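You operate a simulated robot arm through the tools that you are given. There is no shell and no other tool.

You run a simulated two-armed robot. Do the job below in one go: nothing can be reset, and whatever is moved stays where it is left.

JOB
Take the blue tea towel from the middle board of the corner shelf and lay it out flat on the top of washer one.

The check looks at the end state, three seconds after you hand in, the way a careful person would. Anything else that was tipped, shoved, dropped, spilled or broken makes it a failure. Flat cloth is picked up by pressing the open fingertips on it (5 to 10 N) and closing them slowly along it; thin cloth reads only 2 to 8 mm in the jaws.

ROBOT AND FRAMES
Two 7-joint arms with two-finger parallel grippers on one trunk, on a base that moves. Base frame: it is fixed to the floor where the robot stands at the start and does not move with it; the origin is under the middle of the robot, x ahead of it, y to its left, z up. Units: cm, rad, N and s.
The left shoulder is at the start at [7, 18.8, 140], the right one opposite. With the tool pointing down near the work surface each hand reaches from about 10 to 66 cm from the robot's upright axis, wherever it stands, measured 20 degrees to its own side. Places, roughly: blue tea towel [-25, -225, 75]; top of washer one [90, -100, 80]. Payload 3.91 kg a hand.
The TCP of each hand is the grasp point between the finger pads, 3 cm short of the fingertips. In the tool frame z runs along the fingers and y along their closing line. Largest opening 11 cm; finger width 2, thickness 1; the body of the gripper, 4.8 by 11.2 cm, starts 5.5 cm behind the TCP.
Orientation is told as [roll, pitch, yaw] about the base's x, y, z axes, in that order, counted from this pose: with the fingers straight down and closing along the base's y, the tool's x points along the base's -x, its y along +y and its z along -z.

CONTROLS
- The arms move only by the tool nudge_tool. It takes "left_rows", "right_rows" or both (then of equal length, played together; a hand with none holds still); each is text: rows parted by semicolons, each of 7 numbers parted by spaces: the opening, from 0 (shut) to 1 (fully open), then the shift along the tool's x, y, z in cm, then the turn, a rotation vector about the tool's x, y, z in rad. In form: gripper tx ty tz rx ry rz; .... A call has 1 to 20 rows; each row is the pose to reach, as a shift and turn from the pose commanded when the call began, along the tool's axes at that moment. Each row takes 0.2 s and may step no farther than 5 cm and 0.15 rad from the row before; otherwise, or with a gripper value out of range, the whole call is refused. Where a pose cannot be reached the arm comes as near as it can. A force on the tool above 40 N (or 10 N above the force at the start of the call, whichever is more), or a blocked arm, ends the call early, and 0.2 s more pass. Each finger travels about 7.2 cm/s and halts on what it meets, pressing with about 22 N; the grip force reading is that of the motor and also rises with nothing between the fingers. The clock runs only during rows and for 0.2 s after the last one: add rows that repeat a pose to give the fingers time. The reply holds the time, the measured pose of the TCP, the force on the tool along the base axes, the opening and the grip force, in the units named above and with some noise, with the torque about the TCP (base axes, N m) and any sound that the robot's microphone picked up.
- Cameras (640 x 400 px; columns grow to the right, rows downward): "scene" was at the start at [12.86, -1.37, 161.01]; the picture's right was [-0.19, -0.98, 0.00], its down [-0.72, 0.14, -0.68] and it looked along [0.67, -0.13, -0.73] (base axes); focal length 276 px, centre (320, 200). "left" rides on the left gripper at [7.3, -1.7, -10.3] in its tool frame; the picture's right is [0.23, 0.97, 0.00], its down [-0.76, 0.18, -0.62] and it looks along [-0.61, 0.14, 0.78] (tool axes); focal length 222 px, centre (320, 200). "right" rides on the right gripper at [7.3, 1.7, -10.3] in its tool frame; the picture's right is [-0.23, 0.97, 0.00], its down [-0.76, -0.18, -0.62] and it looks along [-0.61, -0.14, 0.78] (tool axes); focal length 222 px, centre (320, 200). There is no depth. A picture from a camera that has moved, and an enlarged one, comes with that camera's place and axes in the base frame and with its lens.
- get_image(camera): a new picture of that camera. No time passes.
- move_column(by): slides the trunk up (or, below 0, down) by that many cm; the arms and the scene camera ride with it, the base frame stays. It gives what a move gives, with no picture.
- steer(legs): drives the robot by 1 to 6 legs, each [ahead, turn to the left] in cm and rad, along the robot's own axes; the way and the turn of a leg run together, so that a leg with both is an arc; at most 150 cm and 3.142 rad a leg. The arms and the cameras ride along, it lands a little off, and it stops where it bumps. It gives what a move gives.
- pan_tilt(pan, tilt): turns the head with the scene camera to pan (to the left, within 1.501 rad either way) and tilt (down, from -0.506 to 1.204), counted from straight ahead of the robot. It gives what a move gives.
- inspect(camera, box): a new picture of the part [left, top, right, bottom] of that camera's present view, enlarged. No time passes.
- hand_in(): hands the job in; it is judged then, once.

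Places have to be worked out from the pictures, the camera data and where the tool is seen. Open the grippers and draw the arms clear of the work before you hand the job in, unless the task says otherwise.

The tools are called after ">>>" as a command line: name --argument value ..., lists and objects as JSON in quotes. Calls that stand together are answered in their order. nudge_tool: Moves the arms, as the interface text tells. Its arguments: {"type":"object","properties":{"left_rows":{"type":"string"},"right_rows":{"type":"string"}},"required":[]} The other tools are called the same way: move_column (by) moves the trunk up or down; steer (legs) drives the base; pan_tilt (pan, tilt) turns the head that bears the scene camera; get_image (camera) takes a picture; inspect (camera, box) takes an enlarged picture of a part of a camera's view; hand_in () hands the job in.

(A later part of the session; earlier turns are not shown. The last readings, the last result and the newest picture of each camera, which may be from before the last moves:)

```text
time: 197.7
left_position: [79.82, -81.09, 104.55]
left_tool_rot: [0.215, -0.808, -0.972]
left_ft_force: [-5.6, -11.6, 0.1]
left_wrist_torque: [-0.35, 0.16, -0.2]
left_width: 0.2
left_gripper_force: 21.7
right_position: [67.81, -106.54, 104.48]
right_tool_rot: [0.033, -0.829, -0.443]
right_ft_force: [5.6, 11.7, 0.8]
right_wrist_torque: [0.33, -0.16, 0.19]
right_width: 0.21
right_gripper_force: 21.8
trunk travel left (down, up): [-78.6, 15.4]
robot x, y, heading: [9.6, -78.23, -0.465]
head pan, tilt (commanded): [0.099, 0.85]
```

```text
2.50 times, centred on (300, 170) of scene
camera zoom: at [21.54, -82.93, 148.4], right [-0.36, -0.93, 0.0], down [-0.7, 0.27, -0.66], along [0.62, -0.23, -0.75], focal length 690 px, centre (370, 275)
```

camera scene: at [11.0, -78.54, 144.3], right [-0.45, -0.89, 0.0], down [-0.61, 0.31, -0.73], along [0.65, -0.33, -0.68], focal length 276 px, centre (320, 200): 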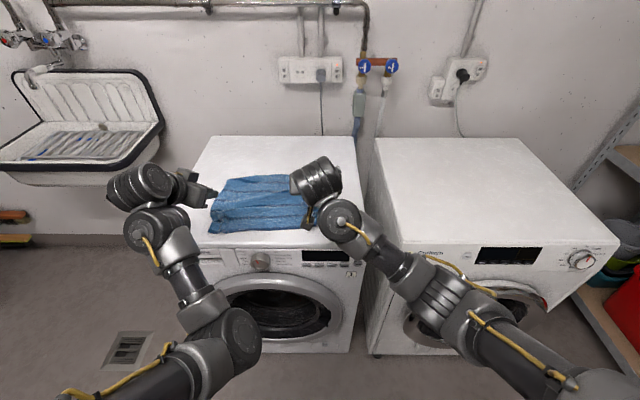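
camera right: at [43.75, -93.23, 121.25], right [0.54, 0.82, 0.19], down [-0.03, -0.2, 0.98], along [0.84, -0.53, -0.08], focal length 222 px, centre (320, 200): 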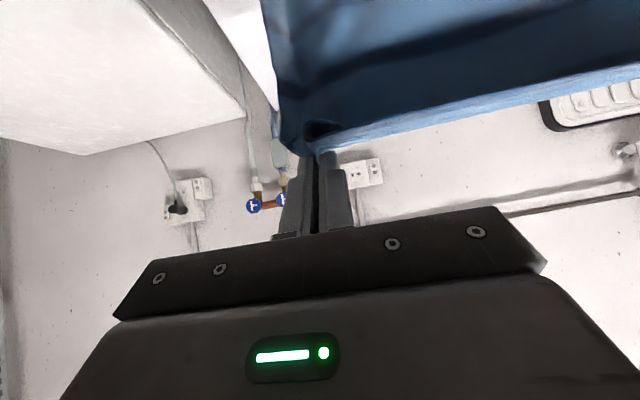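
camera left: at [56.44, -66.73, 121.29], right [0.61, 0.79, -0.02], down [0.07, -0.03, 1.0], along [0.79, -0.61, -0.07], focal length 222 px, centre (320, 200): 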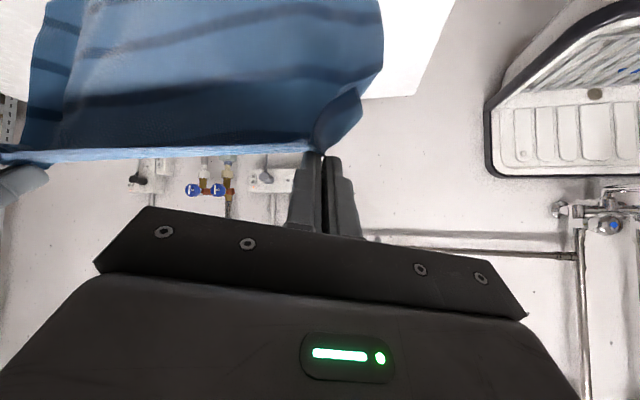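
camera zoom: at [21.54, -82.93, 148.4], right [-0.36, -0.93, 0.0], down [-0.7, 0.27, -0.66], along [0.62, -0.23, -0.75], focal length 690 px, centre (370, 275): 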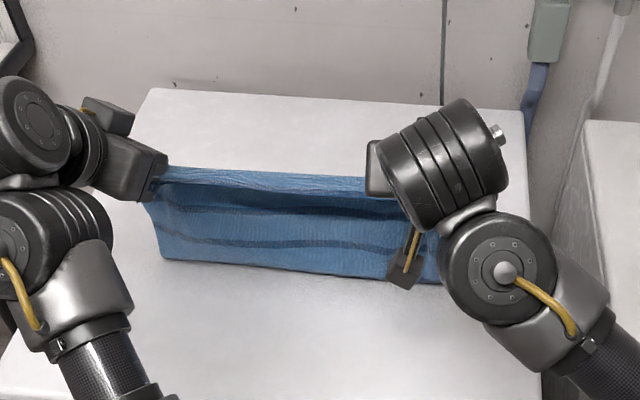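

The sheet now bends at V≈111 with its hem beyond, correctly, but a bit too near the front. Keeping the hem down, I move 8 cm forward, lower 5 cm, and back 8 cm again as in the first successful laying.

>>> steer --legs '[[8, 0]]'

>>> inspect --camera "scene" --box '[190, 90, 410, 250]'

>>> move_column --by -4

>>> inspect --camera "scene" --box '[190, 90, 410, 250]'

```text
time: 198.8
left_position: [86.48, -84.49, 104.91]
left_tool_rot: [0.219, -0.812, -0.974]
left_ft_force: [-4.7, -12.3, 0.3]
left_wrist_torque: [-0.33, 0.15, -0.15]
left_width: 0.19
left_gripper_force: 22.4
right_position: [74.65, -109.93, 104.68]
right_tool_rot: [0.033, -0.834, -0.444]
right_ft_force: [4.8, 11.3, 0.2]
right_wrist_torque: [0.31, -0.17, 0.2]
right_width: 0.22
right_gripper_force: 21.5
trunk travel left (down, up): [-78.6, 15.4]
robot x, y, heading: [17.23, -81.41, -0.458]
head pan, tilt (commanded): [0.099, 0.85]
```

```text
2.50 times, centred on (300, 170) of scene
camera zoom: at [28.16, -86.24, 148.46], right [-0.35, -0.94, 0.0], down [-0.7, 0.27, -0.66], along [0.62, -0.24, -0.75], focal length 690 px, centre (370, 275)
```

zoom: 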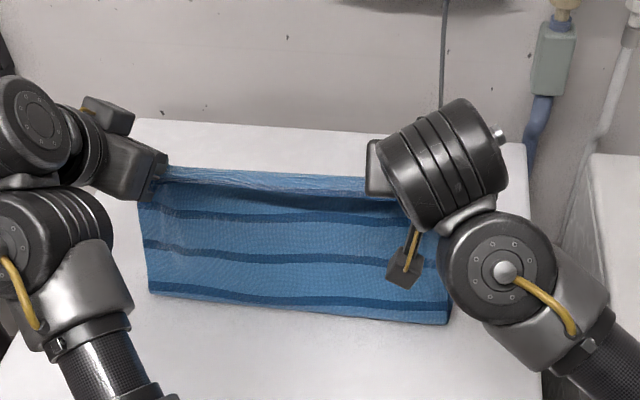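

```text
time: 199.6
left_position: [86.88, -84.64, 100.48]
left_tool_rot: [0.216, -0.809, -0.974]
left_ft_force: [-5.7, -11.0, -0.8]
left_wrist_torque: [-0.33, 0.18, -0.17]
left_width: 0.17
left_gripper_force: 22.1
right_position: [74.95, -109.91, 100.36]
right_tool_rot: [0.033, -0.83, -0.442]
right_ft_force: [5.3, 10.4, 0.1]
right_wrist_torque: [0.32, -0.12, 0.19]
right_width: 0.21
right_gripper_force: 22.2
trunk travel left (down, up): [-74.6, 19.4]
robot x, y, heading: [17.06, -81.33, -0.462]
head pan, tilt (commanded): [0.099, 0.85]
```

```text
2.50 times, centred on (300, 170) of scene
camera zoom: at [28.7, -86.48, 144.4], right [-0.35, -0.94, 0.0], down [-0.7, 0.27, -0.66], along [0.62, -0.23, -0.75], focal length 690 px, centre (370, 275)
```

zoom: 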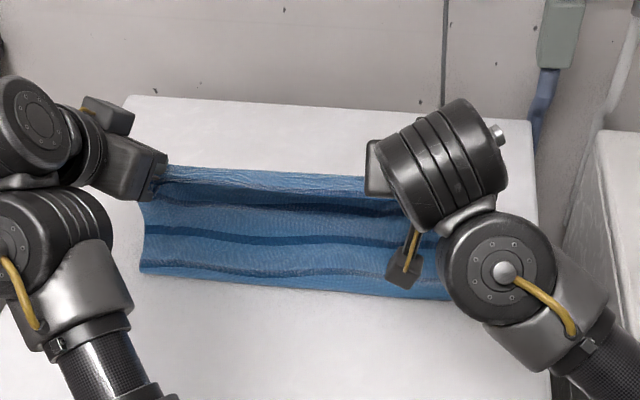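

I enlarge further to tell whether the lower visible edge is a bend or the hem.

>>> inspect --camera "scene" --box '[230, 145, 350, 215]'

>>> get_image --camera "left"

```text
5.33 times, centred on (290, 180) of scene
camera zoom: at [28.7, -86.48, 144.4], right [-0.35, -0.94, 0.0], down [-0.7, 0.27, -0.66], along [0.62, -0.23, -0.75], focal length 1473 px, centre (480, 307)
```

zoom: 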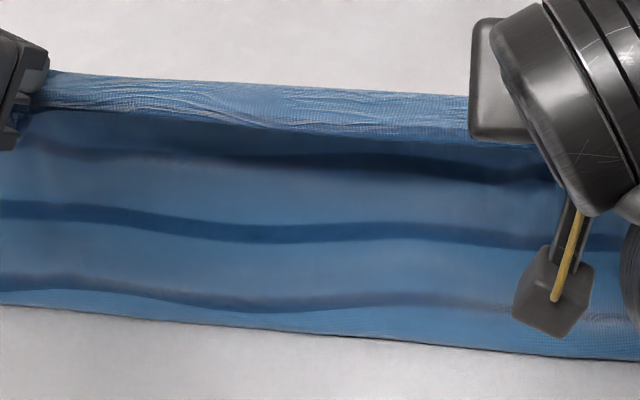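

```text
taken
camera left: at [76.91, -76.82, 102.04], right [0.61, 0.79, -0.02], down [0.07, -0.03, 1.0], along [0.79, -0.61, -0.07], focal length 222 px, centre (320, 200)
```

left: 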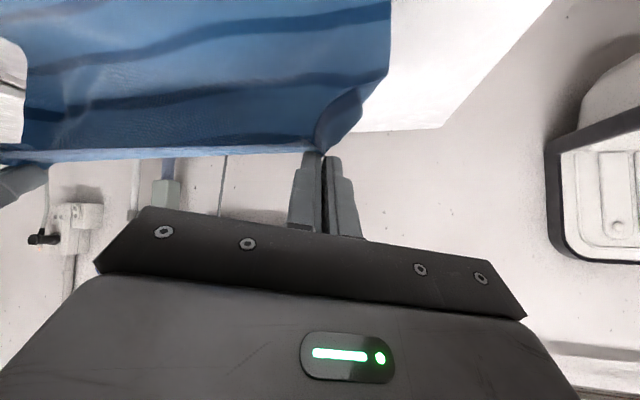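

I back 8 cm again and compare.

>>> steer --legs '[[-8, 0]]'

>>> inspect --camera "scene" --box '[190, 90, 410, 250]'

>>> get_image --camera "left"

```text
time: 200.7
left_position: [79.52, -80.87, 100.5]
left_tool_rot: [0.217, -0.811, -0.972]
left_ft_force: [-6.3, -11.7, 0.8]
left_wrist_torque: [-0.36, 0.15, -0.16]
left_width: 0.18
left_gripper_force: 21.7
right_position: [67.69, -106.36, 100.53]
right_tool_rot: [0.033, -0.832, -0.443]
right_ft_force: [5.6, 11.6, 0.5]
right_wrist_torque: [0.35, -0.17, 0.17]
right_width: 0.21
right_gripper_force: 22.2
trunk travel left (down, up): [-74.6, 19.4]
robot x, y, heading: [9.48, -77.81, -0.464]
head pan, tilt (commanded): [0.099, 0.85]
```

```text
2.50 times, centred on (300, 170) of scene
camera zoom: at [21.43, -82.87, 144.4], right [-0.35, -0.94, 0.0], down [-0.7, 0.27, -0.66], along [0.62, -0.23, -0.75], focal length 690 px, centre (370, 275)
```

zoom: 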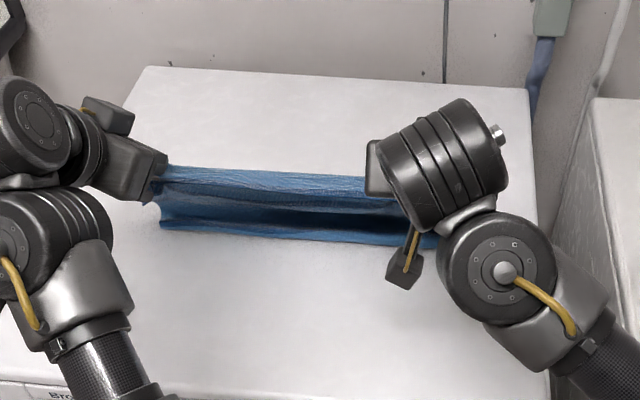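

```text
taken
camera left: at [69.67, -73.22, 102.06], right [0.61, 0.79, -0.02], down [0.07, -0.02, 1.0], along [0.79, -0.61, -0.07], focal length 222 px, centre (320, 200)
```

left: 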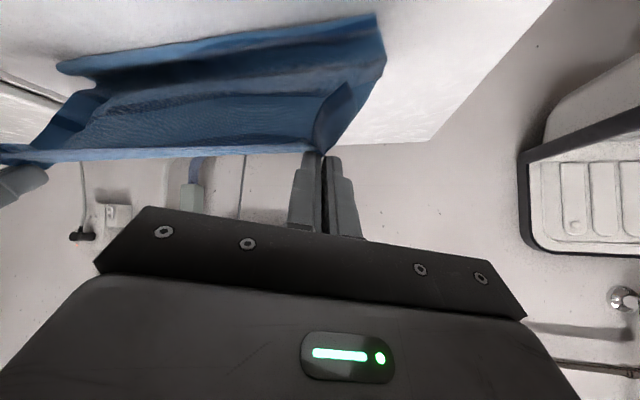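

The hem stays put at V≈113 but on my side of the bend; backing further would unroll it properly, only too near the front edge. So I lift 10 cm, extend both arms 6 cm forward, and will set the hem down further back.

>>> move_column --by 10.5

>>> nudge_tool --left_rows "0 -0.6 0.34 0.72 0 0 0; 0 -1.2 0.68 1.45 0 0 0; 0 -1.8 1.02 2.17 0 0 0; 0 -2.4 1.36 2.9 0 0 0; 0 -3 1.7 3.6 0 0 0; 0 -3.61 2.03 4.34 0 0 0; 0 -3.61 2.03 4.34 0 0 0" --right_rows "0 -0.68 -0.05 0.74 0 0 0; 0 -1.35 -0.09 1.48 0 0 0; 0 -2.03 -0.14 2.2 0 0 0; 0 -2.7 -0.18 2.95 0 0 0; 0 -3.4 -0.23 3.7 0 0 0; 0 -4.05 -0.27 4.43 0 0 0; 0 -4.05 -0.27 4.43 0 0 0"

>>> inspect --camera "scene" --box '[190, 90, 410, 250]'

```text
time: 202.0
left_position: [79.88, -81.05, 111.08]
left_tool_rot: [0.216, -0.808, -0.971]
left_ft_force: [-4.4, -11.8, -0.9]
left_wrist_torque: [-0.35, 0.15, -0.19]
left_width: 0.19
left_gripper_force: 22.0
right_position: [67.85, -106.31, 110.92]
right_tool_rot: [0.032, -0.828, -0.441]
right_ft_force: [5.2, 11.5, 0.6]
right_wrist_torque: [0.3, -0.17, 0.22]
right_width: 0.21
right_gripper_force: 22.2
trunk travel left (down, up): [-85.1, 8.9]
robot x, y, heading: [9.76, -78.02, -0.465]
head pan, tilt (commanded): [0.099, 0.85]
```

```text
time: 203.6
left_position: [85.17, -83.64, 111.0]
left_tool_rot: [0.215, -0.809, -0.974]
left_ft_force: [-4.9, -10.4, 0.4]
left_wrist_torque: [-0.33, 0.14, -0.14]
left_width: 0.17
left_gripper_force: 21.9
right_position: [73.12, -108.93, 110.89]
right_tool_rot: [0.033, -0.83, -0.443]
right_ft_force: [5.9, 11.0, -0.4]
right_wrist_torque: [0.3, -0.17, 0.16]
right_width: 0.19
right_gripper_force: 21.9
trunk travel left (down, up): [-85.1, 8.9]
robot x, y, heading: [9.69, -78.14, -0.463]
head pan, tilt (commanded): [0.099, 0.85]
```

```text
2.50 times, centred on (300, 170) of scene
camera zoom: at [21.52, -82.92, 154.9], right [-0.35, -0.94, 0.0], down [-0.7, 0.27, -0.66], along [0.62, -0.23, -0.75], focal length 690 px, centre (370, 275)
```

zoom: 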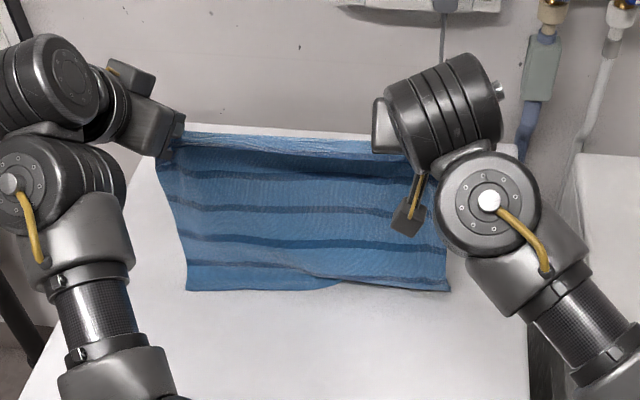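

The towel hangs evenly with four stripes showing down to the hem. I drive forward 9 cm (grips to V≈125) and lower 9 cm.

>>> steer --legs '[[9, 0]]'

>>> move_column --by -9

>>> inspect --camera "scene" --box '[190, 70, 410, 230]'

```text
time: 204.8
left_position: [92.06, -87.27, 111.77]
left_tool_rot: [0.224, -0.819, -0.979]
left_ft_force: [-5.6, -10.3, 0.4]
left_wrist_torque: [-0.27, 0.18, -0.17]
left_width: 0.17
left_gripper_force: 21.7
right_position: [80.07, -112.51, 111.84]
right_tool_rot: [0.037, -0.842, -0.443]
right_ft_force: [4.7, 10.1, 0.1]
right_wrist_torque: [0.33, -0.11, 0.22]
right_width: 0.2
right_gripper_force: 21.9
trunk travel left (down, up): [-85.1, 8.9]
robot x, y, heading: [17.33, -81.97, -0.462]
head pan, tilt (commanded): [0.099, 0.85]
```

```text
time: 206.0
left_position: [92.97, -87.6, 102.11]
left_tool_rot: [0.218, -0.811, -0.973]
left_ft_force: [-4.6, -9.5, 0.3]
left_wrist_torque: [-0.29, 0.13, -0.15]
left_width: 0.17
left_gripper_force: 21.6
right_position: [80.96, -112.91, 102.23]
right_tool_rot: [0.034, -0.833, -0.445]
right_ft_force: [4.4, 9.2, -0.2]
right_wrist_torque: [0.29, -0.14, 0.18]
right_width: 0.21
right_gripper_force: 22.1
trunk travel left (down, up): [-76.1, 17.9]
robot x, y, heading: [17.85, -82.21, -0.462]
head pan, tilt (commanded): [0.099, 0.85]
```

```text
2.50 times, centred on (300, 150) of scene
camera zoom: at [29.57, -86.92, 145.9], right [-0.35, -0.94, 0.0], down [-0.7, 0.27, -0.66], along [0.62, -0.23, -0.75], focal length 690 px, centre (370, 325)
```

zoom: 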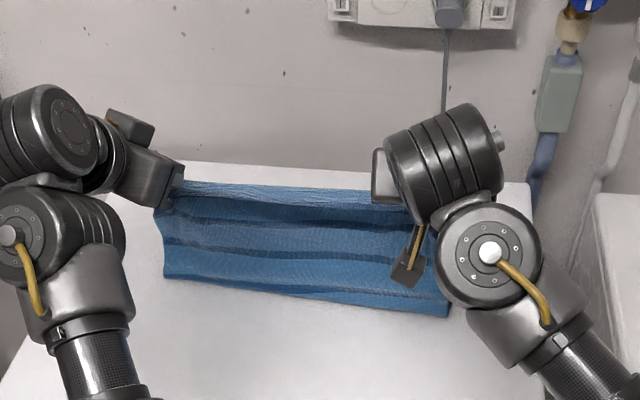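

The lower edge rests at V≈122 now. I back 14 cm at this height to unroll the sheet with the hem left on the far side.

>>> steer --legs '[[-14, 0]]'

>>> inspect --camera "scene" --box '[190, 70, 410, 230]'

>>> get_image --camera "left"

```text
time: 207.3
left_position: [80.44, -81.44, 102.05]
left_tool_rot: [0.219, -0.811, -0.973]
left_ft_force: [-5.6, -10.8, 0.1]
left_wrist_torque: [-0.3, 0.18, -0.15]
left_width: 0.15
left_gripper_force: 22.2
right_position: [68.45, -106.65, 102.12]
right_tool_rot: [0.035, -0.834, -0.443]
right_ft_force: [6.1, 11.1, -0.7]
right_wrist_torque: [0.34, -0.12, 0.17]
right_width: 0.22
right_gripper_force: 22.1
trunk travel left (down, up): [-76.1, 17.9]
robot x, y, heading: [5.09, -76.09, -0.459]
head pan, tilt (commanded): [0.099, 0.85]
```

```text
2.50 times, centred on (300, 150) of scene
camera zoom: at [17.12, -80.71, 145.88], right [-0.36, -0.93, 0.0], down [-0.7, 0.27, -0.66], along [0.62, -0.23, -0.75], focal length 690 px, centre (370, 325)
```

zoom: 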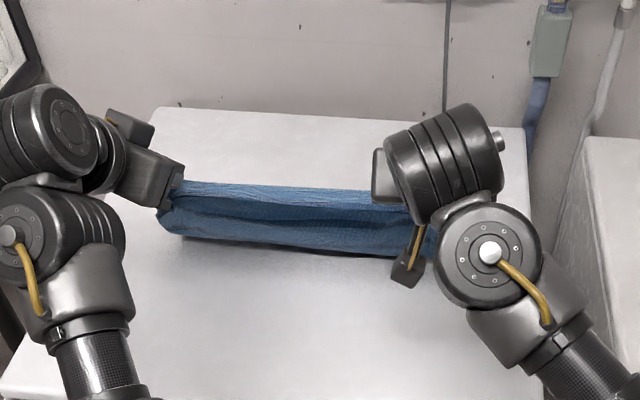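

```text
taken
camera left: at [70.49, -73.67, 103.57], right [0.61, 0.79, -0.02], down [0.06, -0.02, 1.0], along [0.79, -0.61, -0.07], focal length 222 px, centre (320, 200)
```

left: 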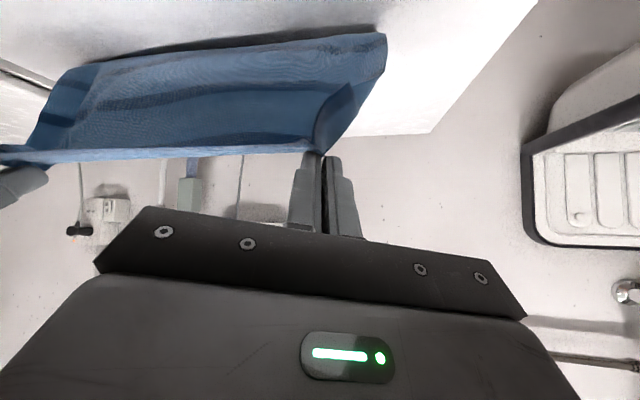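

Now the sheet slopes properly from the grips to a bend at V≈118 with the hem beyond (about 123). I continue lowering and backing in small steps.

>>> move_column --by -3

>>> steer --legs '[[-3, 0]]'

>>> move_column --by -3

>>> steer --legs '[[-3, 0]]'

>>> inspect --camera "scene" --box '[190, 90, 410, 250]'

```text
time: 208.1
left_position: [80.45, -81.47, 99.16]
left_tool_rot: [0.219, -0.812, -0.976]
left_ft_force: [-5.1, -8.8, 0.1]
left_wrist_torque: [-0.26, 0.1, -0.15]
left_width: 0.17
left_gripper_force: 21.9
right_position: [68.36, -106.69, 99.2]
right_tool_rot: [0.034, -0.835, -0.443]
right_ft_force: [4.0, 10.1, -0.7]
right_wrist_torque: [0.27, -0.1, 0.17]
right_width: 0.2
right_gripper_force: 22.0
trunk travel left (down, up): [-73.1, 20.9]
robot x, y, heading: [4.99, -75.87, -0.463]
head pan, tilt (commanded): [0.099, 0.85]
```

```text
time: 208.9
left_position: [77.99, -80.14, 98.99]
left_tool_rot: [0.217, -0.811, -0.973]
left_ft_force: [-3.7, -10.1, -0.4]
left_wrist_torque: [-0.31, 0.12, -0.16]
left_width: 0.2
left_gripper_force: 22.2
right_position: [65.93, -105.48, 98.84]
right_tool_rot: [0.032, -0.831, -0.446]
right_ft_force: [5.2, 9.9, 0.1]
right_wrist_torque: [0.3, -0.1, 0.15]
right_width: 0.2
right_gripper_force: 22.2
trunk travel left (down, up): [-73.1, 20.9]
robot x, y, heading: [2.45, -74.23, -0.463]
head pan, tilt (commanded): [0.099, 0.85]
```

```text
time: 209.7
left_position: [77.78, -80.15, 96.25]
left_tool_rot: [0.217, -0.812, -0.976]
left_ft_force: [-4.8, -8.7, 0.4]
left_wrist_torque: [-0.26, 0.1, -0.14]
left_width: 0.18
left_gripper_force: 22.4
right_position: [65.76, -105.37, 96.11]
right_tool_rot: [0.035, -0.834, -0.443]
right_ft_force: [5.3, 8.5, -0.5]
right_wrist_torque: [0.26, -0.13, 0.16]
right_width: 0.2
right_gripper_force: 21.8
trunk travel left (down, up): [-70.1, 23.9]
robot x, y, heading: [2.27, -74.25, -0.462]
head pan, tilt (commanded): [0.099, 0.85]
```

```text
time: 210.5
left_position: [75.28, -78.75, 96.1]
left_tool_rot: [0.216, -0.81, -0.974]
left_ft_force: [-4.7, -10.8, 0.7]
left_wrist_torque: [-0.28, 0.12, -0.14]
left_width: 0.17
left_gripper_force: 22.6
right_position: [63.18, -104.07, 96.03]
right_tool_rot: [0.031, -0.832, -0.443]
right_ft_force: [5.0, 10.4, -0.6]
right_wrist_torque: [0.32, -0.15, 0.17]
right_width: 0.18
right_gripper_force: 21.4
trunk travel left (down, up): [-70.1, 23.9]
robot x, y, heading: [0.09, -73.19, -0.461]
head pan, tilt (commanded): [0.099, 0.85]
```

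```text
2.50 times, centred on (300, 170) of scene
camera zoom: at [11.9, -78.1, 139.87], right [-0.36, -0.93, 0.0], down [-0.7, 0.27, -0.66], along [0.62, -0.23, -0.75], focal length 690 px, centre (370, 275)
```

zoom: 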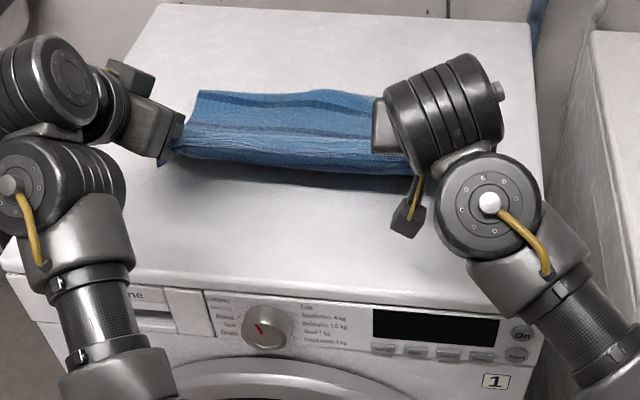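

The sheet is almost taut from grips (V≈105) to hem (V≈126), so little more backing is needed. I lower 3, back 1, lower 3, back 1.

>>> move_column --by -3

>>> steer --legs '[[-1.2, 0]]'

>>> move_column --by -3

>>> steer --legs '[[-1.2, 0]]'

>>> inspect --camera "scene" --box '[190, 90, 410, 250]'

>>> get_image --camera "right"

>>> get_image --camera "left"

```text
time: 211.2
left_position: [75.14, -78.86, 93.15]
left_tool_rot: [0.219, -0.813, -0.976]
left_ft_force: [-4.4, -9.2, -0.2]
left_wrist_torque: [-0.23, 0.15, -0.13]
left_width: 0.18
left_gripper_force: 22.0
right_position: [63.11, -103.9, 93.18]
right_tool_rot: [0.035, -0.834, -0.443]
right_ft_force: [4.5, 8.7, -0.6]
right_wrist_torque: [0.27, -0.14, 0.17]
right_width: 0.21
right_gripper_force: 22.8
trunk travel left (down, up): [-67.1, 26.9]
robot x, y, heading: [0.01, -73.09, -0.467]
head pan, tilt (commanded): [0.099, 0.85]
```

```text
time: 212.0
left_position: [74.21, -78.37, 92.98]
left_tool_rot: [0.217, -0.81, -0.973]
left_ft_force: [-5.7, -9.4, -0.9]
left_wrist_torque: [-0.27, 0.15, -0.18]
left_width: 0.15
left_gripper_force: 22.0
right_position: [62.15, -103.55, 93.06]
right_tool_rot: [0.033, -0.832, -0.443]
right_ft_force: [4.1, 10.1, 0.0]
right_wrist_torque: [0.28, -0.15, 0.16]
right_width: 0.19
right_gripper_force: 22.0
trunk travel left (down, up): [-67.1, 26.9]
robot x, y, heading: [-1.19, -72.41, -0.464]
head pan, tilt (commanded): [0.099, 0.85]
```

```text
time: 212.8
left_position: [74.1, -78.28, 90.14]
left_tool_rot: [0.219, -0.811, -0.975]
left_ft_force: [-4.7, -8.5, 0.1]
left_wrist_torque: [-0.23, 0.11, -0.14]
left_width: 0.18
left_gripper_force: 21.6
right_position: [62.1, -103.53, 90.18]
right_tool_rot: [0.035, -0.834, -0.443]
right_ft_force: [4.9, 8.8, -0.4]
right_wrist_torque: [0.22, -0.11, 0.15]
right_width: 0.18
right_gripper_force: 21.7
trunk travel left (down, up): [-64.1, 29.9]
robot x, y, heading: [-1.11, -72.51, -0.46]
head pan, tilt (commanded): [0.099, 0.85]
```

```text
time: 213.5
left_position: [72.97, -77.8, 89.95]
left_tool_rot: [0.218, -0.811, -0.975]
left_ft_force: [-3.9, -9.5, 0.2]
left_wrist_torque: [-0.24, 0.14, -0.15]
left_width: 0.17
left_gripper_force: 22.4
right_position: [61.02, -103.05, 90.09]
right_tool_rot: [0.034, -0.833, -0.444]
right_ft_force: [4.1, 8.6, 0.5]
right_wrist_torque: [0.26, -0.1, 0.13]
right_width: 0.2
right_gripper_force: 21.8
trunk travel left (down, up): [-64.1, 29.9]
robot x, y, heading: [-2.37, -72.23, -0.462]
head pan, tilt (commanded): [0.099, 0.85]
```

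```text
2.50 times, centred on (300, 170) of scene
camera zoom: at [9.71, -77.02, 133.88], right [-0.36, -0.93, 0.0], down [-0.7, 0.27, -0.66], along [0.62, -0.23, -0.75], focal length 690 px, centre (370, 275)
```

zoom: 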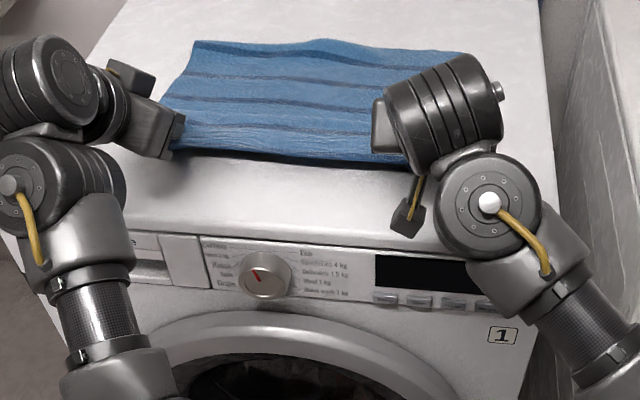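

```text
taken
camera right: at [50.39, -96.38, 91.59], right [0.53, 0.82, 0.19], down [-0.03, -0.2, 0.98], along [0.85, -0.53, -0.08], focal length 222 px, centre (320, 200)
```

right: 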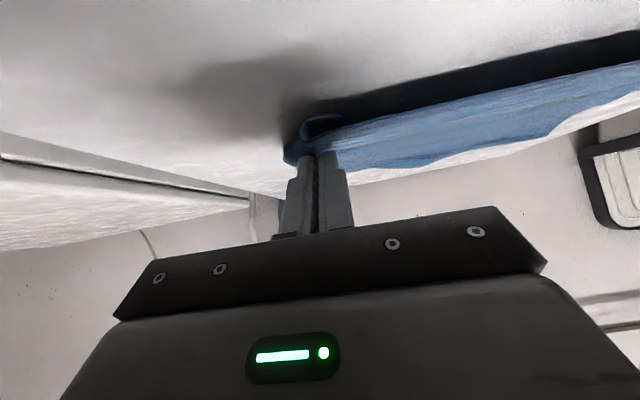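

```text
taken
camera left: at [63.07, -70.06, 91.55], right [0.61, 0.79, -0.02], down [0.06, -0.02, 1.0], along [0.79, -0.61, -0.07], focal length 222 px, centre (320, 200)
```

left: 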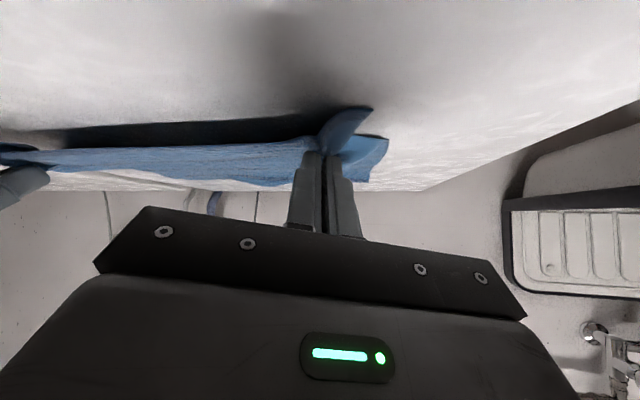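

Beautifully laid; only the last 3 cm are raised, with a short strip in front. I lower straight down 1.6 cm so that it splays towards me.

>>> move_column --by -1.6

>>> get_image --camera "right"

>>> get_image --camera "left"

>>> inspect --camera "scene" --box '[200, 90, 380, 200]'

```text
time: 214.1
left_position: [73.0, -77.87, 88.48]
left_tool_rot: [0.216, -0.813, -0.978]
left_ft_force: [-4.1, -8.1, -0.2]
left_wrist_torque: [-0.22, 0.11, -0.18]
left_width: 0.18
left_gripper_force: 21.5
right_position: [60.97, -102.93, 88.53]
right_tool_rot: [0.035, -0.835, -0.442]
right_ft_force: [3.9, 7.8, 0.1]
right_wrist_torque: [0.22, -0.12, 0.11]
right_width: 0.21
right_gripper_force: 22.0
trunk travel left (down, up): [-62.5, 31.5]
robot x, y, heading: [-2.07, -72.43, -0.46]
head pan, tilt (commanded): [0.099, 0.85]
```

```text
taken
camera right: at [50.28, -96.29, 90.1], right [0.53, 0.82, 0.19], down [-0.04, -0.2, 0.98], along [0.85, -0.53, -0.08], focal length 222 px, centre (320, 200)
```

right: 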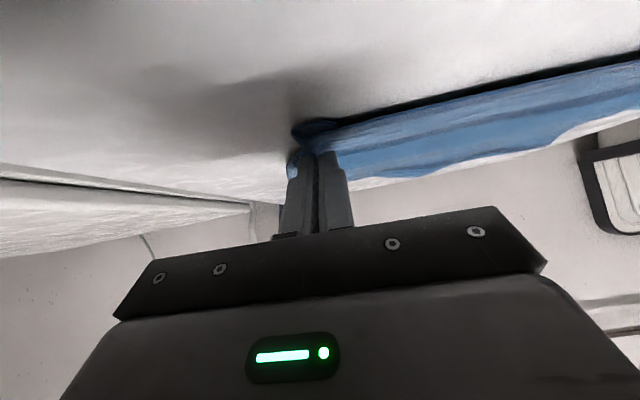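

```text
taken
camera left: at [62.95, -70.06, 90.05], right [0.62, 0.79, -0.02], down [0.06, -0.02, 1.0], along [0.79, -0.61, -0.07], focal length 222 px, centre (320, 200)
```

left: 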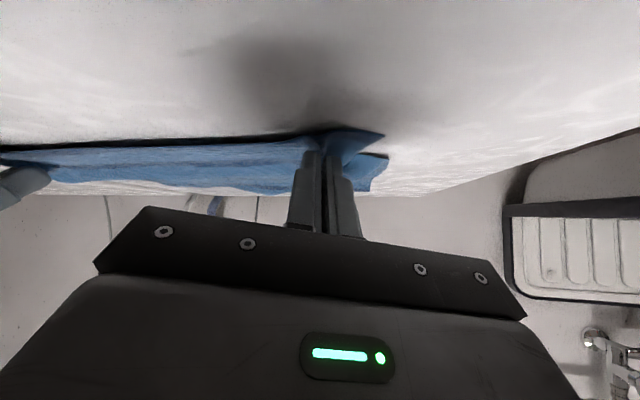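

```text
3.56 times, centred on (290, 145) of scene
camera zoom: at [9.54, -76.96, 132.3], right [-0.36, -0.93, 0.0], down [-0.7, 0.27, -0.66], along [0.62, -0.23, -0.75], focal length 982 px, centre (427, 396)
```

zoom: 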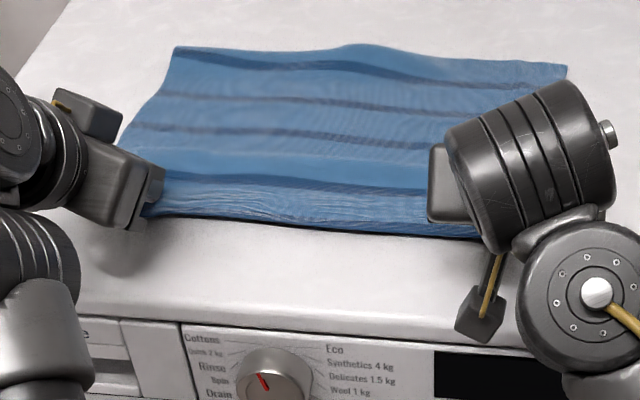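

Very flat now, with a short front band towards me. I lower 0.3 cm, open both grippers gently, then lift straight up.

>>> move_column --by -0.3

>>> nudge_tool --left_rows "0.04 0 0 0 0 0 0; 0.08 0 0 0 0 0 0; 0.12 0 0 0 0 0 0; 0.16 0 0 0 0 0 0; 0.2 0 0 0 0 0 0; 0.24 0 0 0 0 0 0; 0.24 0 0 0 0 0 0" --right_rows "0.04 0 0 0 0 0 0; 0.08 0 0 0 0 0 0; 0.12 0 0 0 0 0 0; 0.16 0 0 0 0 0 0; 0.2 0 0 0 0 0 0; 0.24 0 0 0 0 0 0; 0.24 0 0 0 0 0 0"

>>> move_column --by 12

>>> get_image --camera "right"

>>> get_image --camera "left"

>>> inspect --camera "scene" --box '[190, 120, 390, 250]'

```text
time: 214.7
left_position: [72.89, -77.76, 88.24]
left_tool_rot: [0.217, -0.81, -0.977]
left_ft_force: [-4.9, -8.6, 0.3]
left_wrist_torque: [-0.29, 0.13, -0.1]
left_width: 0.17
left_gripper_force: 22.2
right_position: [61.09, -103.01, 88.22]
right_tool_rot: [0.034, -0.835, -0.442]
right_ft_force: [4.8, 8.8, 0.6]
right_wrist_torque: [0.24, -0.11, 0.17]
right_width: 0.17
right_gripper_force: 21.9
trunk travel left (down, up): [-62.2, 31.8]
robot x, y, heading: [-2.54, -72.33, -0.461]
head pan, tilt (commanded): [0.099, 0.85]
```

```text
time: 216.2
left_position: [72.86, -77.92, 88.07]
left_tool_rot: [0.218, -0.809, -0.975]
left_ft_force: [0.4, 1.5, -0.2]
left_wrist_torque: [-0.06, -0.02, 0.03]
left_width: 2.63
left_gripper_force: 0.1
right_position: [61.04, -103.01, 88.18]
right_tool_rot: [0.034, -0.833, -0.442]
right_ft_force: [1.2, -0.1, -0.1]
right_wrist_torque: [-0.01, 0.0, -0.01]
right_width: 2.64
right_gripper_force: 0.1
trunk travel left (down, up): [-62.2, 31.8]
robot x, y, heading: [-2.01, -72.21, -0.462]
head pan, tilt (commanded): [0.099, 0.85]
```

```text
time: 217.8
left_position: [73.04, -77.74, 100.22]
left_tool_rot: [0.217, -0.81, -0.975]
left_ft_force: [0.0, -0.9, 0.2]
left_wrist_torque: [-0.02, 0.01, 0.02]
left_width: 2.61
left_gripper_force: 0.1
right_position: [61.06, -102.96, 100.12]
right_tool_rot: [0.034, -0.832, -0.445]
right_ft_force: [0.1, -0.4, -0.3]
right_wrist_torque: [0.01, 0.0, 0.01]
right_width: 2.63
right_gripper_force: 0.0
trunk travel left (down, up): [-74.2, 19.8]
robot x, y, heading: [-2.19, -72.22, -0.464]
head pan, tilt (commanded): [0.099, 0.85]
```

```text
taken
camera right: at [50.36, -96.36, 101.72], right [0.53, 0.82, 0.19], down [-0.03, -0.2, 0.98], along [0.85, -0.53, -0.08], focal length 222 px, centre (320, 200)
```

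right: 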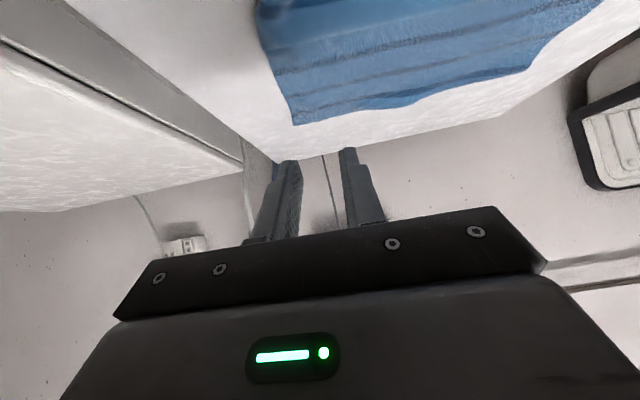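

```text
taken
camera left: at [63.03, -70.04, 101.68], right [0.61, 0.79, -0.02], down [0.06, -0.02, 1.0], along [0.79, -0.61, -0.07], focal length 222 px, centre (320, 200)
```

left: 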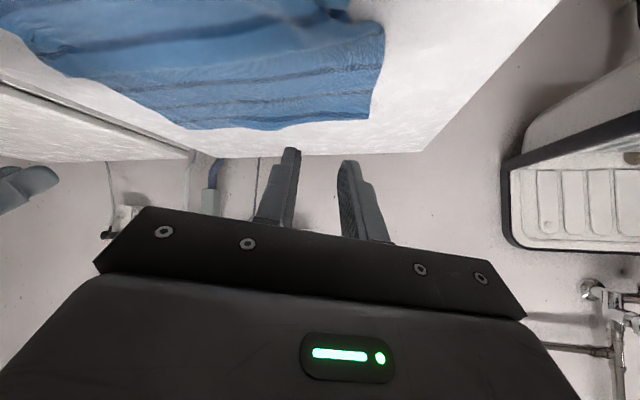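

```text
3.08 times, centred on (290, 185) of scene
camera zoom: at [9.66, -77.0, 143.99], right [-0.36, -0.93, 0.0], down [-0.7, 0.27, -0.66], along [0.62, -0.23, -0.75], focal length 850 px, centre (412, 246)
```

zoom: 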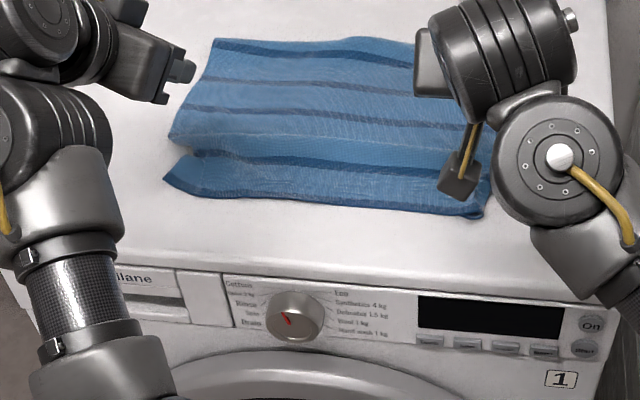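

Much better: four stripes, full width and corners out. I back away, raise the trunk and turn aside for an unobstructed view.

>>> steer --legs '[[-20, 0]]'

>>> move_column --by 19

>>> steer --legs '[[0, 0.7]]'

>>> pan_tilt --pan -0.7 --tilt 0.75

>>> get_image --camera "scene"

```text
time: 219.3
left_position: [55.0, -68.77, 100.25]
left_tool_rot: [0.218, -0.81, -0.975]
left_ft_force: [-0.8, 0.0, -0.5]
left_wrist_torque: [0.01, 0.03, -0.03]
left_width: 2.64
left_gripper_force: 0.1
right_position: [42.9, -94.06, 100.2]
right_tool_rot: [0.032, -0.836, -0.442]
right_ft_force: [-0.7, 0.7, 0.2]
right_wrist_torque: [-0.01, -0.01, 0.02]
right_width: 2.65
right_gripper_force: 0.1
trunk travel left (down, up): [-74.2, 19.8]
robot x, y, heading: [-20.38, -63.02, -0.462]
head pan, tilt (commanded): [0.099, 0.85]
```

```text
time: 221.4
left_position: [54.98, -68.79, 119.26]
left_tool_rot: [0.216, -0.81, -0.976]
left_ft_force: [-0.9, 0.5, -0.3]
left_wrist_torque: [-0.03, 0.01, 0.01]
left_width: 2.65
left_gripper_force: 0.1
right_position: [42.98, -93.95, 119.25]
right_tool_rot: [0.033, -0.832, -0.443]
right_ft_force: [-0.5, -0.2, 0.0]
right_wrist_torque: [-0.01, 0.04, 0.0]
right_width: 2.62
right_gripper_force: 0.1
trunk travel left (down, up): [-93.2, 0.8]
robot x, y, heading: [-20.28, -62.96, -0.46]
head pan, tilt (commanded): [0.099, 0.85]
```

```text
time: 223.7
left_position: [40.75, -18.7, 119.19]
left_tool_rot: [0.218, -0.81, -0.27]
left_ft_force: [0.4, 0.7, -0.3]
left_wrist_torque: [-0.02, 0.0, 0.02]
left_width: 2.63
left_gripper_force: 0.1
right_position: [47.98, -45.76, 119.19]
right_tool_rot: [0.036, -0.832, 0.263]
right_ft_force: [-0.7, 0.3, -0.4]
right_wrist_torque: [-0.02, -0.02, 0.02]
right_width: 2.64
right_gripper_force: 0.0
trunk travel left (down, up): [-93.2, 0.8]
robot x, y, heading: [-20.27, -63.0, 0.241]
head pan, tilt (commanded): [0.099, 0.85]
```

```text
time: 224.8
left_position: [40.75, -18.69, 119.17]
left_tool_rot: [0.219, -0.809, -0.27]
left_ft_force: [0.6, -0.6, 0.3]
left_wrist_torque: [0.01, 0.01, -0.01]
left_width: 2.63
left_gripper_force: 0.0
right_position: [47.98, -45.73, 119.12]
right_tool_rot: [0.036, -0.833, 0.263]
right_ft_force: [-0.2, 0.3, -0.8]
right_wrist_torque: [0.0, -0.01, -0.02]
right_width: 2.65
right_gripper_force: 0.1
trunk travel left (down, up): [-93.2, 0.8]
robot x, y, heading: [-20.01, -63.3, 0.244]
head pan, tilt (commanded): [-0.7, 0.75]
```

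```text
taken
camera scene: at [-7.89, -65.44, 163.8], right [-0.44, -0.9, 0.0], down [-0.61, 0.3, -0.73], along [0.66, -0.32, -0.68], focal length 276 px, centre (320, 200)
```

scene: 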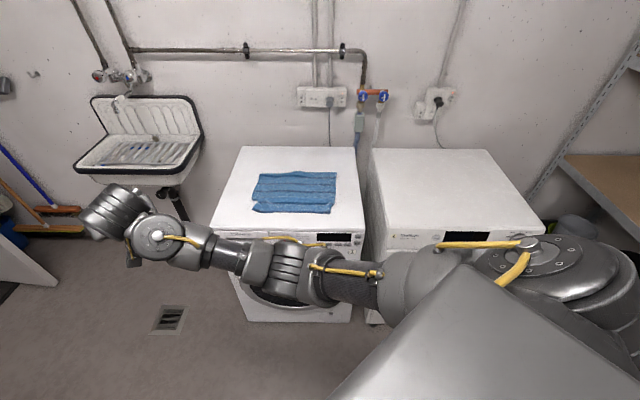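

A clear view; I enlarge the towel to judge flatness.

>>> inspect --camera "scene" --box '[242, 160, 352, 226]'

>>> inspect --camera "scene" --box '[200, 135, 400, 255]'

```text
5.82 times, centred on (297, 193) of scene
camera zoom: at [-7.89, -65.44, 163.8], right [-0.44, -0.9, 0.0], down [-0.61, 0.3, -0.73], along [0.66, -0.32, -0.68], focal length 1607 px, centre (454, 241)
```

zoom: 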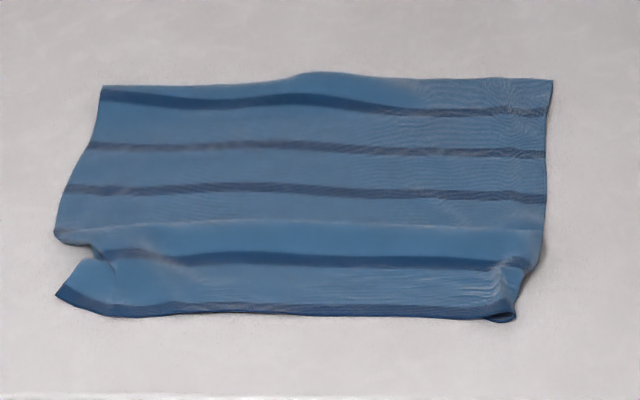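

```text
3.20 times, centred on (300, 195) of scene
camera zoom: at [-7.89, -65.44, 163.8], right [-0.44, -0.9, 0.0], down [-0.61, 0.3, -0.73], along [0.66, -0.32, -0.68], focal length 884 px, centre (384, 216)
```

zoom: 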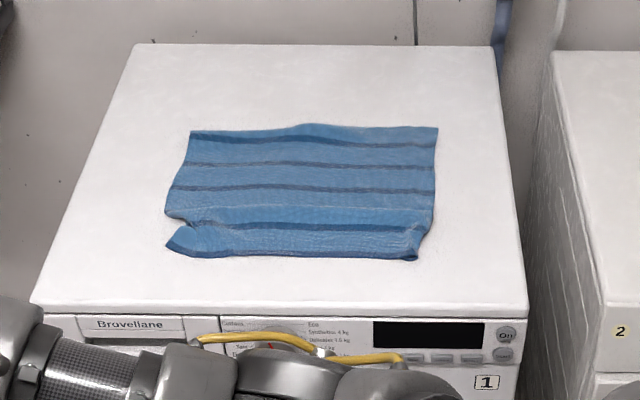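

The towel lies flat on washer one: about 36×26 cm, all four stripes straight. What remains is a low hump across the front third, a notch at the left grip and a slightly curled front-right corner. I go back to draw the front band gently towards me by pressing fingertips on it.

>>> steer --legs '[[0, -0.707], [20, 0]]'

>>> move_column --by -25

>>> pan_tilt --pan 0.0 --tilt 0.8

>>> inspect --camera "scene" --box '[160, 120, 380, 260]'

>>> get_image --camera "right"

>>> get_image --camera "left"

```text
time: 228.3
left_position: [72.56, -77.01, 119.4]
left_tool_rot: [0.22, -0.813, -0.97]
left_ft_force: [-0.2, -0.4, 0.1]
left_wrist_torque: [-0.01, 0.0, -0.02]
left_width: 2.68
left_gripper_force: 0.0
right_position: [60.76, -102.26, 119.36]
right_tool_rot: [0.035, -0.836, -0.436]
right_ft_force: [0.4, 0.0, 0.7]
right_wrist_torque: [0.0, 0.01, 0.03]
right_width: 2.67
right_gripper_force: 0.1
trunk travel left (down, up): [-93.2, 0.8]
robot x, y, heading: [-2.44, -71.67, -0.458]
head pan, tilt (commanded): [-0.7, 0.75]
```

```text
time: 230.9
left_position: [72.85, -77.07, 94.33]
left_tool_rot: [0.217, -0.811, -0.97]
left_ft_force: [-0.2, 0.7, -0.1]
left_wrist_torque: [0.01, 0.06, 0.0]
left_width: 2.63
left_gripper_force: 0.1
right_position: [60.94, -102.42, 94.14]
right_tool_rot: [0.034, -0.835, -0.437]
right_ft_force: [0.9, -0.6, 0.1]
right_wrist_torque: [0.03, 0.01, 0.0]
right_width: 2.65
right_gripper_force: 0.0
trunk travel left (down, up): [-68.2, 25.8]
robot x, y, heading: [-2.46, -71.65, -0.459]
head pan, tilt (commanded): [-0.7, 0.75]
```

```text
time: 231.9
left_position: [72.93, -77.12, 94.24]
left_tool_rot: [0.217, -0.81, -0.97]
left_ft_force: [-0.9, 0.3, -0.4]
left_wrist_torque: [0.0, 0.05, 0.02]
left_width: 2.65
left_gripper_force: 0.0
right_position: [61.01, -102.43, 94.11]
right_tool_rot: [0.034, -0.832, -0.436]
right_ft_force: [-0.2, -0.7, -0.1]
right_wrist_torque: [0.01, -0.02, -0.01]
right_width: 2.64
right_gripper_force: 0.1
trunk travel left (down, up): [-68.2, 25.8]
robot x, y, heading: [-2.23, -71.9, -0.457]
head pan, tilt (commanded): [0.0, 0.799]
```

```text
2.86 times, centred on (270, 190) of scene
camera zoom: at [9.39, -77.54, 138.4], right [-0.44, -0.9, 0.0], down [-0.64, 0.32, -0.7], along [0.63, -0.31, -0.72], focal length 789 px, centre (463, 229)
```

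zoom: 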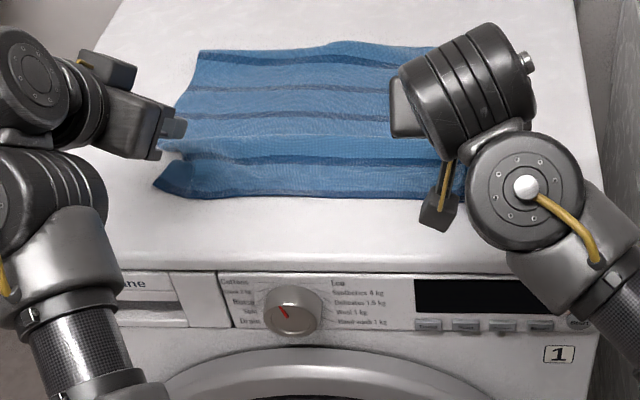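

```text
taken
camera right: at [50.3, -95.8, 95.74], right [0.53, 0.83, 0.19], down [-0.03, -0.2, 0.98], along [0.85, -0.52, -0.08], focal length 222 px, centre (320, 200)
```

right: 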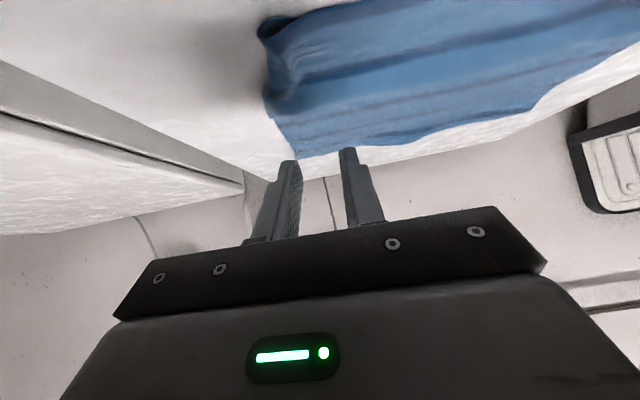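

```text
taken
camera left: at [62.82, -69.43, 95.71], right [0.61, 0.79, -0.02], down [0.06, -0.02, 1.0], along [0.79, -0.61, -0.07], focal length 222 px, centre (320, 200)
```

left: 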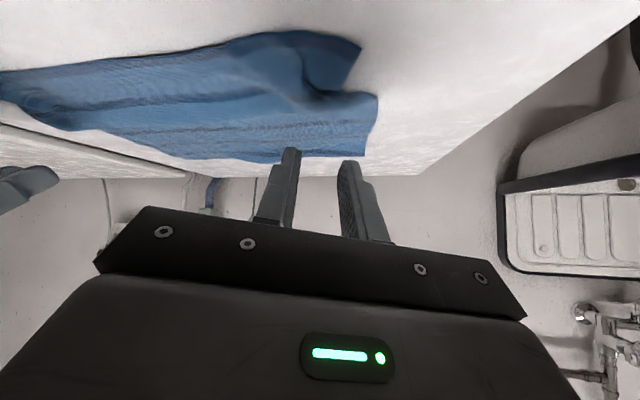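

Both hands are above the front band just inside the corners. I shift the right hand 0.6 cm inward and lower to contact.

>>> nudge_tool --right_rows "0.24 0 0.3 0 0 0 0; 0.24 0 0.6 0 0 0 0; 0.24 0 0.6 0 0 0 0"

>>> move_column --by -5.7

>>> move_column --by -0.4

```text
time: 232.8
left_position: [72.91, -77.12, 94.25]
left_tool_rot: [0.219, -0.811, -0.97]
left_ft_force: [-0.1, -0.5, -0.1]
left_wrist_torque: [0.0, -0.03, -0.01]
left_width: 2.63
left_gripper_force: 0.0
right_position: [61.25, -101.88, 94.32]
right_tool_rot: [0.035, -0.834, -0.436]
right_ft_force: [0.3, 0.0, -0.1]
right_wrist_torque: [0.01, -0.02, -0.02]
right_width: 2.65
right_gripper_force: 0.0
trunk travel left (down, up): [-68.2, 25.8]
robot x, y, heading: [-2.53, -71.67, -0.455]
head pan, tilt (commanded): [0.0, 0.799]
```

```text
time: 233.7
left_position: [72.88, -77.12, 88.49]
left_tool_rot: [0.218, -0.812, -0.971]
left_ft_force: [-0.3, 1.0, -0.5]
left_wrist_torque: [-0.01, 0.03, 0.0]
left_width: 2.68
left_gripper_force: 0.1
right_position: [61.39, -101.8, 88.67]
right_tool_rot: [0.036, -0.834, -0.437]
right_ft_force: [-0.2, 0.6, -0.5]
right_wrist_torque: [0.0, 0.0, -0.03]
right_width: 2.65
right_gripper_force: 0.0
trunk travel left (down, up): [-62.5, 31.5]
robot x, y, heading: [-2.21, -71.61, -0.46]
head pan, tilt (commanded): [0.0, 0.799]
```

```text
time: 234.3
left_position: [72.82, -77.06, 88.14]
left_tool_rot: [0.219, -0.81, -0.971]
left_ft_force: [0.4, 0.7, 3.0]
left_wrist_torque: [-0.07, -0.04, 0.01]
left_width: 2.63
left_gripper_force: 0.0
right_position: [61.25, -101.75, 88.12]
right_tool_rot: [0.036, -0.834, -0.436]
right_ft_force: [0.2, -0.2, 0.4]
right_wrist_torque: [-0.03, -0.01, 0.0]
right_width: 2.64
right_gripper_force: 0.1
trunk travel left (down, up): [-62.1, 31.9]
robot x, y, heading: [-2.29, -71.78, -0.46]
head pan, tilt (commanded): [0.0, 0.799]
```

Left touches with 3 N. I press both to about 8 N, then drag slowly towards me and outward (left hand 2 cm near, 1.5 cm left; right hand 2 cm near, 2 cm right).

>>> nudge_tool --left_rows "0.24 0.04 -0.01 0.035 0 0 0; 0.24 0.07 -0.014 0.067 0 0 0; 0.24 0.07 -0.014 0.067 0 0 0; 0.24 0.07 -0.014 0.067 0 0 0" --right_rows "0.24 0.09 0 0.08 0 0 0; 0.24 0.18 0 0.165 0 0 0; 0.24 0.26 0 0.24 0 0 0; 0.24 0.26 0 0.24 0 0 0"

```text
time: 235.3
left_position: [72.73, -77.2, 88.18]
left_tool_rot: [0.218, -0.812, -0.971]
left_ft_force: [1.0, 0.3, 4.9]
left_wrist_torque: [-0.07, -0.02, 0.02]
left_width: 2.58
left_gripper_force: 0.1
right_position: [61.26, -101.87, 88.0]
right_tool_rot: [0.038, -0.838, -0.438]
right_ft_force: [0.2, -2.3, 9.5]
right_wrist_torque: [-0.24, -0.12, 0.04]
right_width: 2.66
right_gripper_force: 0.3
trunk travel left (down, up): [-62.1, 31.9]
robot x, y, heading: [-2.06, -71.88, -0.463]
head pan, tilt (commanded): [0.0, 0.799]
```

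Left 5 N, right 9.5 N. Now the slow outward drag.

>>> nudge_tool --left_rows "0.24 0.04 -0.01 0.04 0 0 0; 0.24 0.25 0.08 -0.17 0 0 0; 0.24 0.46 0.17 -0.38 0 0 0; 0.24 0.67 0.26 -0.59 0 0 0; 0.24 0.88 0.35 -0.8 0 0 0; 0.24 1.09 0.44 -1.01 0 0 0; 0.24 1.3 0.53 -1.22 0 0 0; 0.24 1.52 0.62 -1.43 0 0 0; 0.24 1.74 0.71 -1.64 0 0 0; 0.24 1.74 0.71 -1.64 0 0 0" --right_rows "0.24 0 0 0 0 0 0; 0.24 0.17 -0.24 -0.19 0 0 0; 0.24 0.34 -0.49 -0.39 0 0 0; 0.24 0.5 -0.73 -0.58 0 0 0; 0.24 0.67 -0.97 -0.77 0 0 0; 0.24 0.84 -1.2 -0.97 0 0 0; 0.24 1.01 -1.46 -1.16 0 0 0; 0.24 1.18 -1.7 -1.35 0 0 0; 0.24 1.35 -1.95 -1.55 0 0 0; 0.24 1.35 -1.95 -1.55 0 0 0"

>>> inspect --camera "scene" --box '[160, 120, 380, 260]'

```text
time: 237.5
left_position: [71.66, -74.86, 88.3]
left_tool_rot: [0.219, -0.814, -0.972]
left_ft_force: [-0.7, -7.1, 11.3]
left_wrist_torque: [-0.5, 0.07, 0.01]
left_width: 2.85
left_gripper_force: 1.6
right_position: [58.44, -102.63, 88.04]
right_tool_rot: [0.035, -0.836, -0.436]
right_ft_force: [5.2, 7.5, 11.8]
right_wrist_torque: [-0.04, -0.25, 0.15]
right_width: 2.18
right_gripper_force: 0.0
trunk travel left (down, up): [-62.1, 31.9]
robot x, y, heading: [-2.38, -71.53, -0.457]
head pan, tilt (commanded): [0.0, 0.799]
```

```text
2.86 times, centred on (270, 190) of scene
camera zoom: at [9.14, -77.44, 132.33], right [-0.44, -0.9, 0.0], down [-0.64, 0.32, -0.7], along [0.63, -0.31, -0.72], focal length 789 px, centre (463, 229)
```

zoom: 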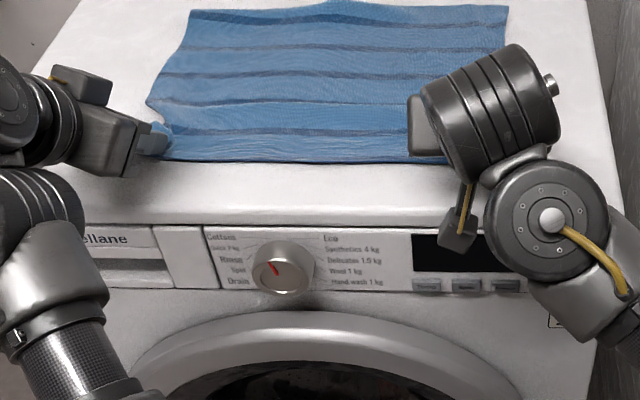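

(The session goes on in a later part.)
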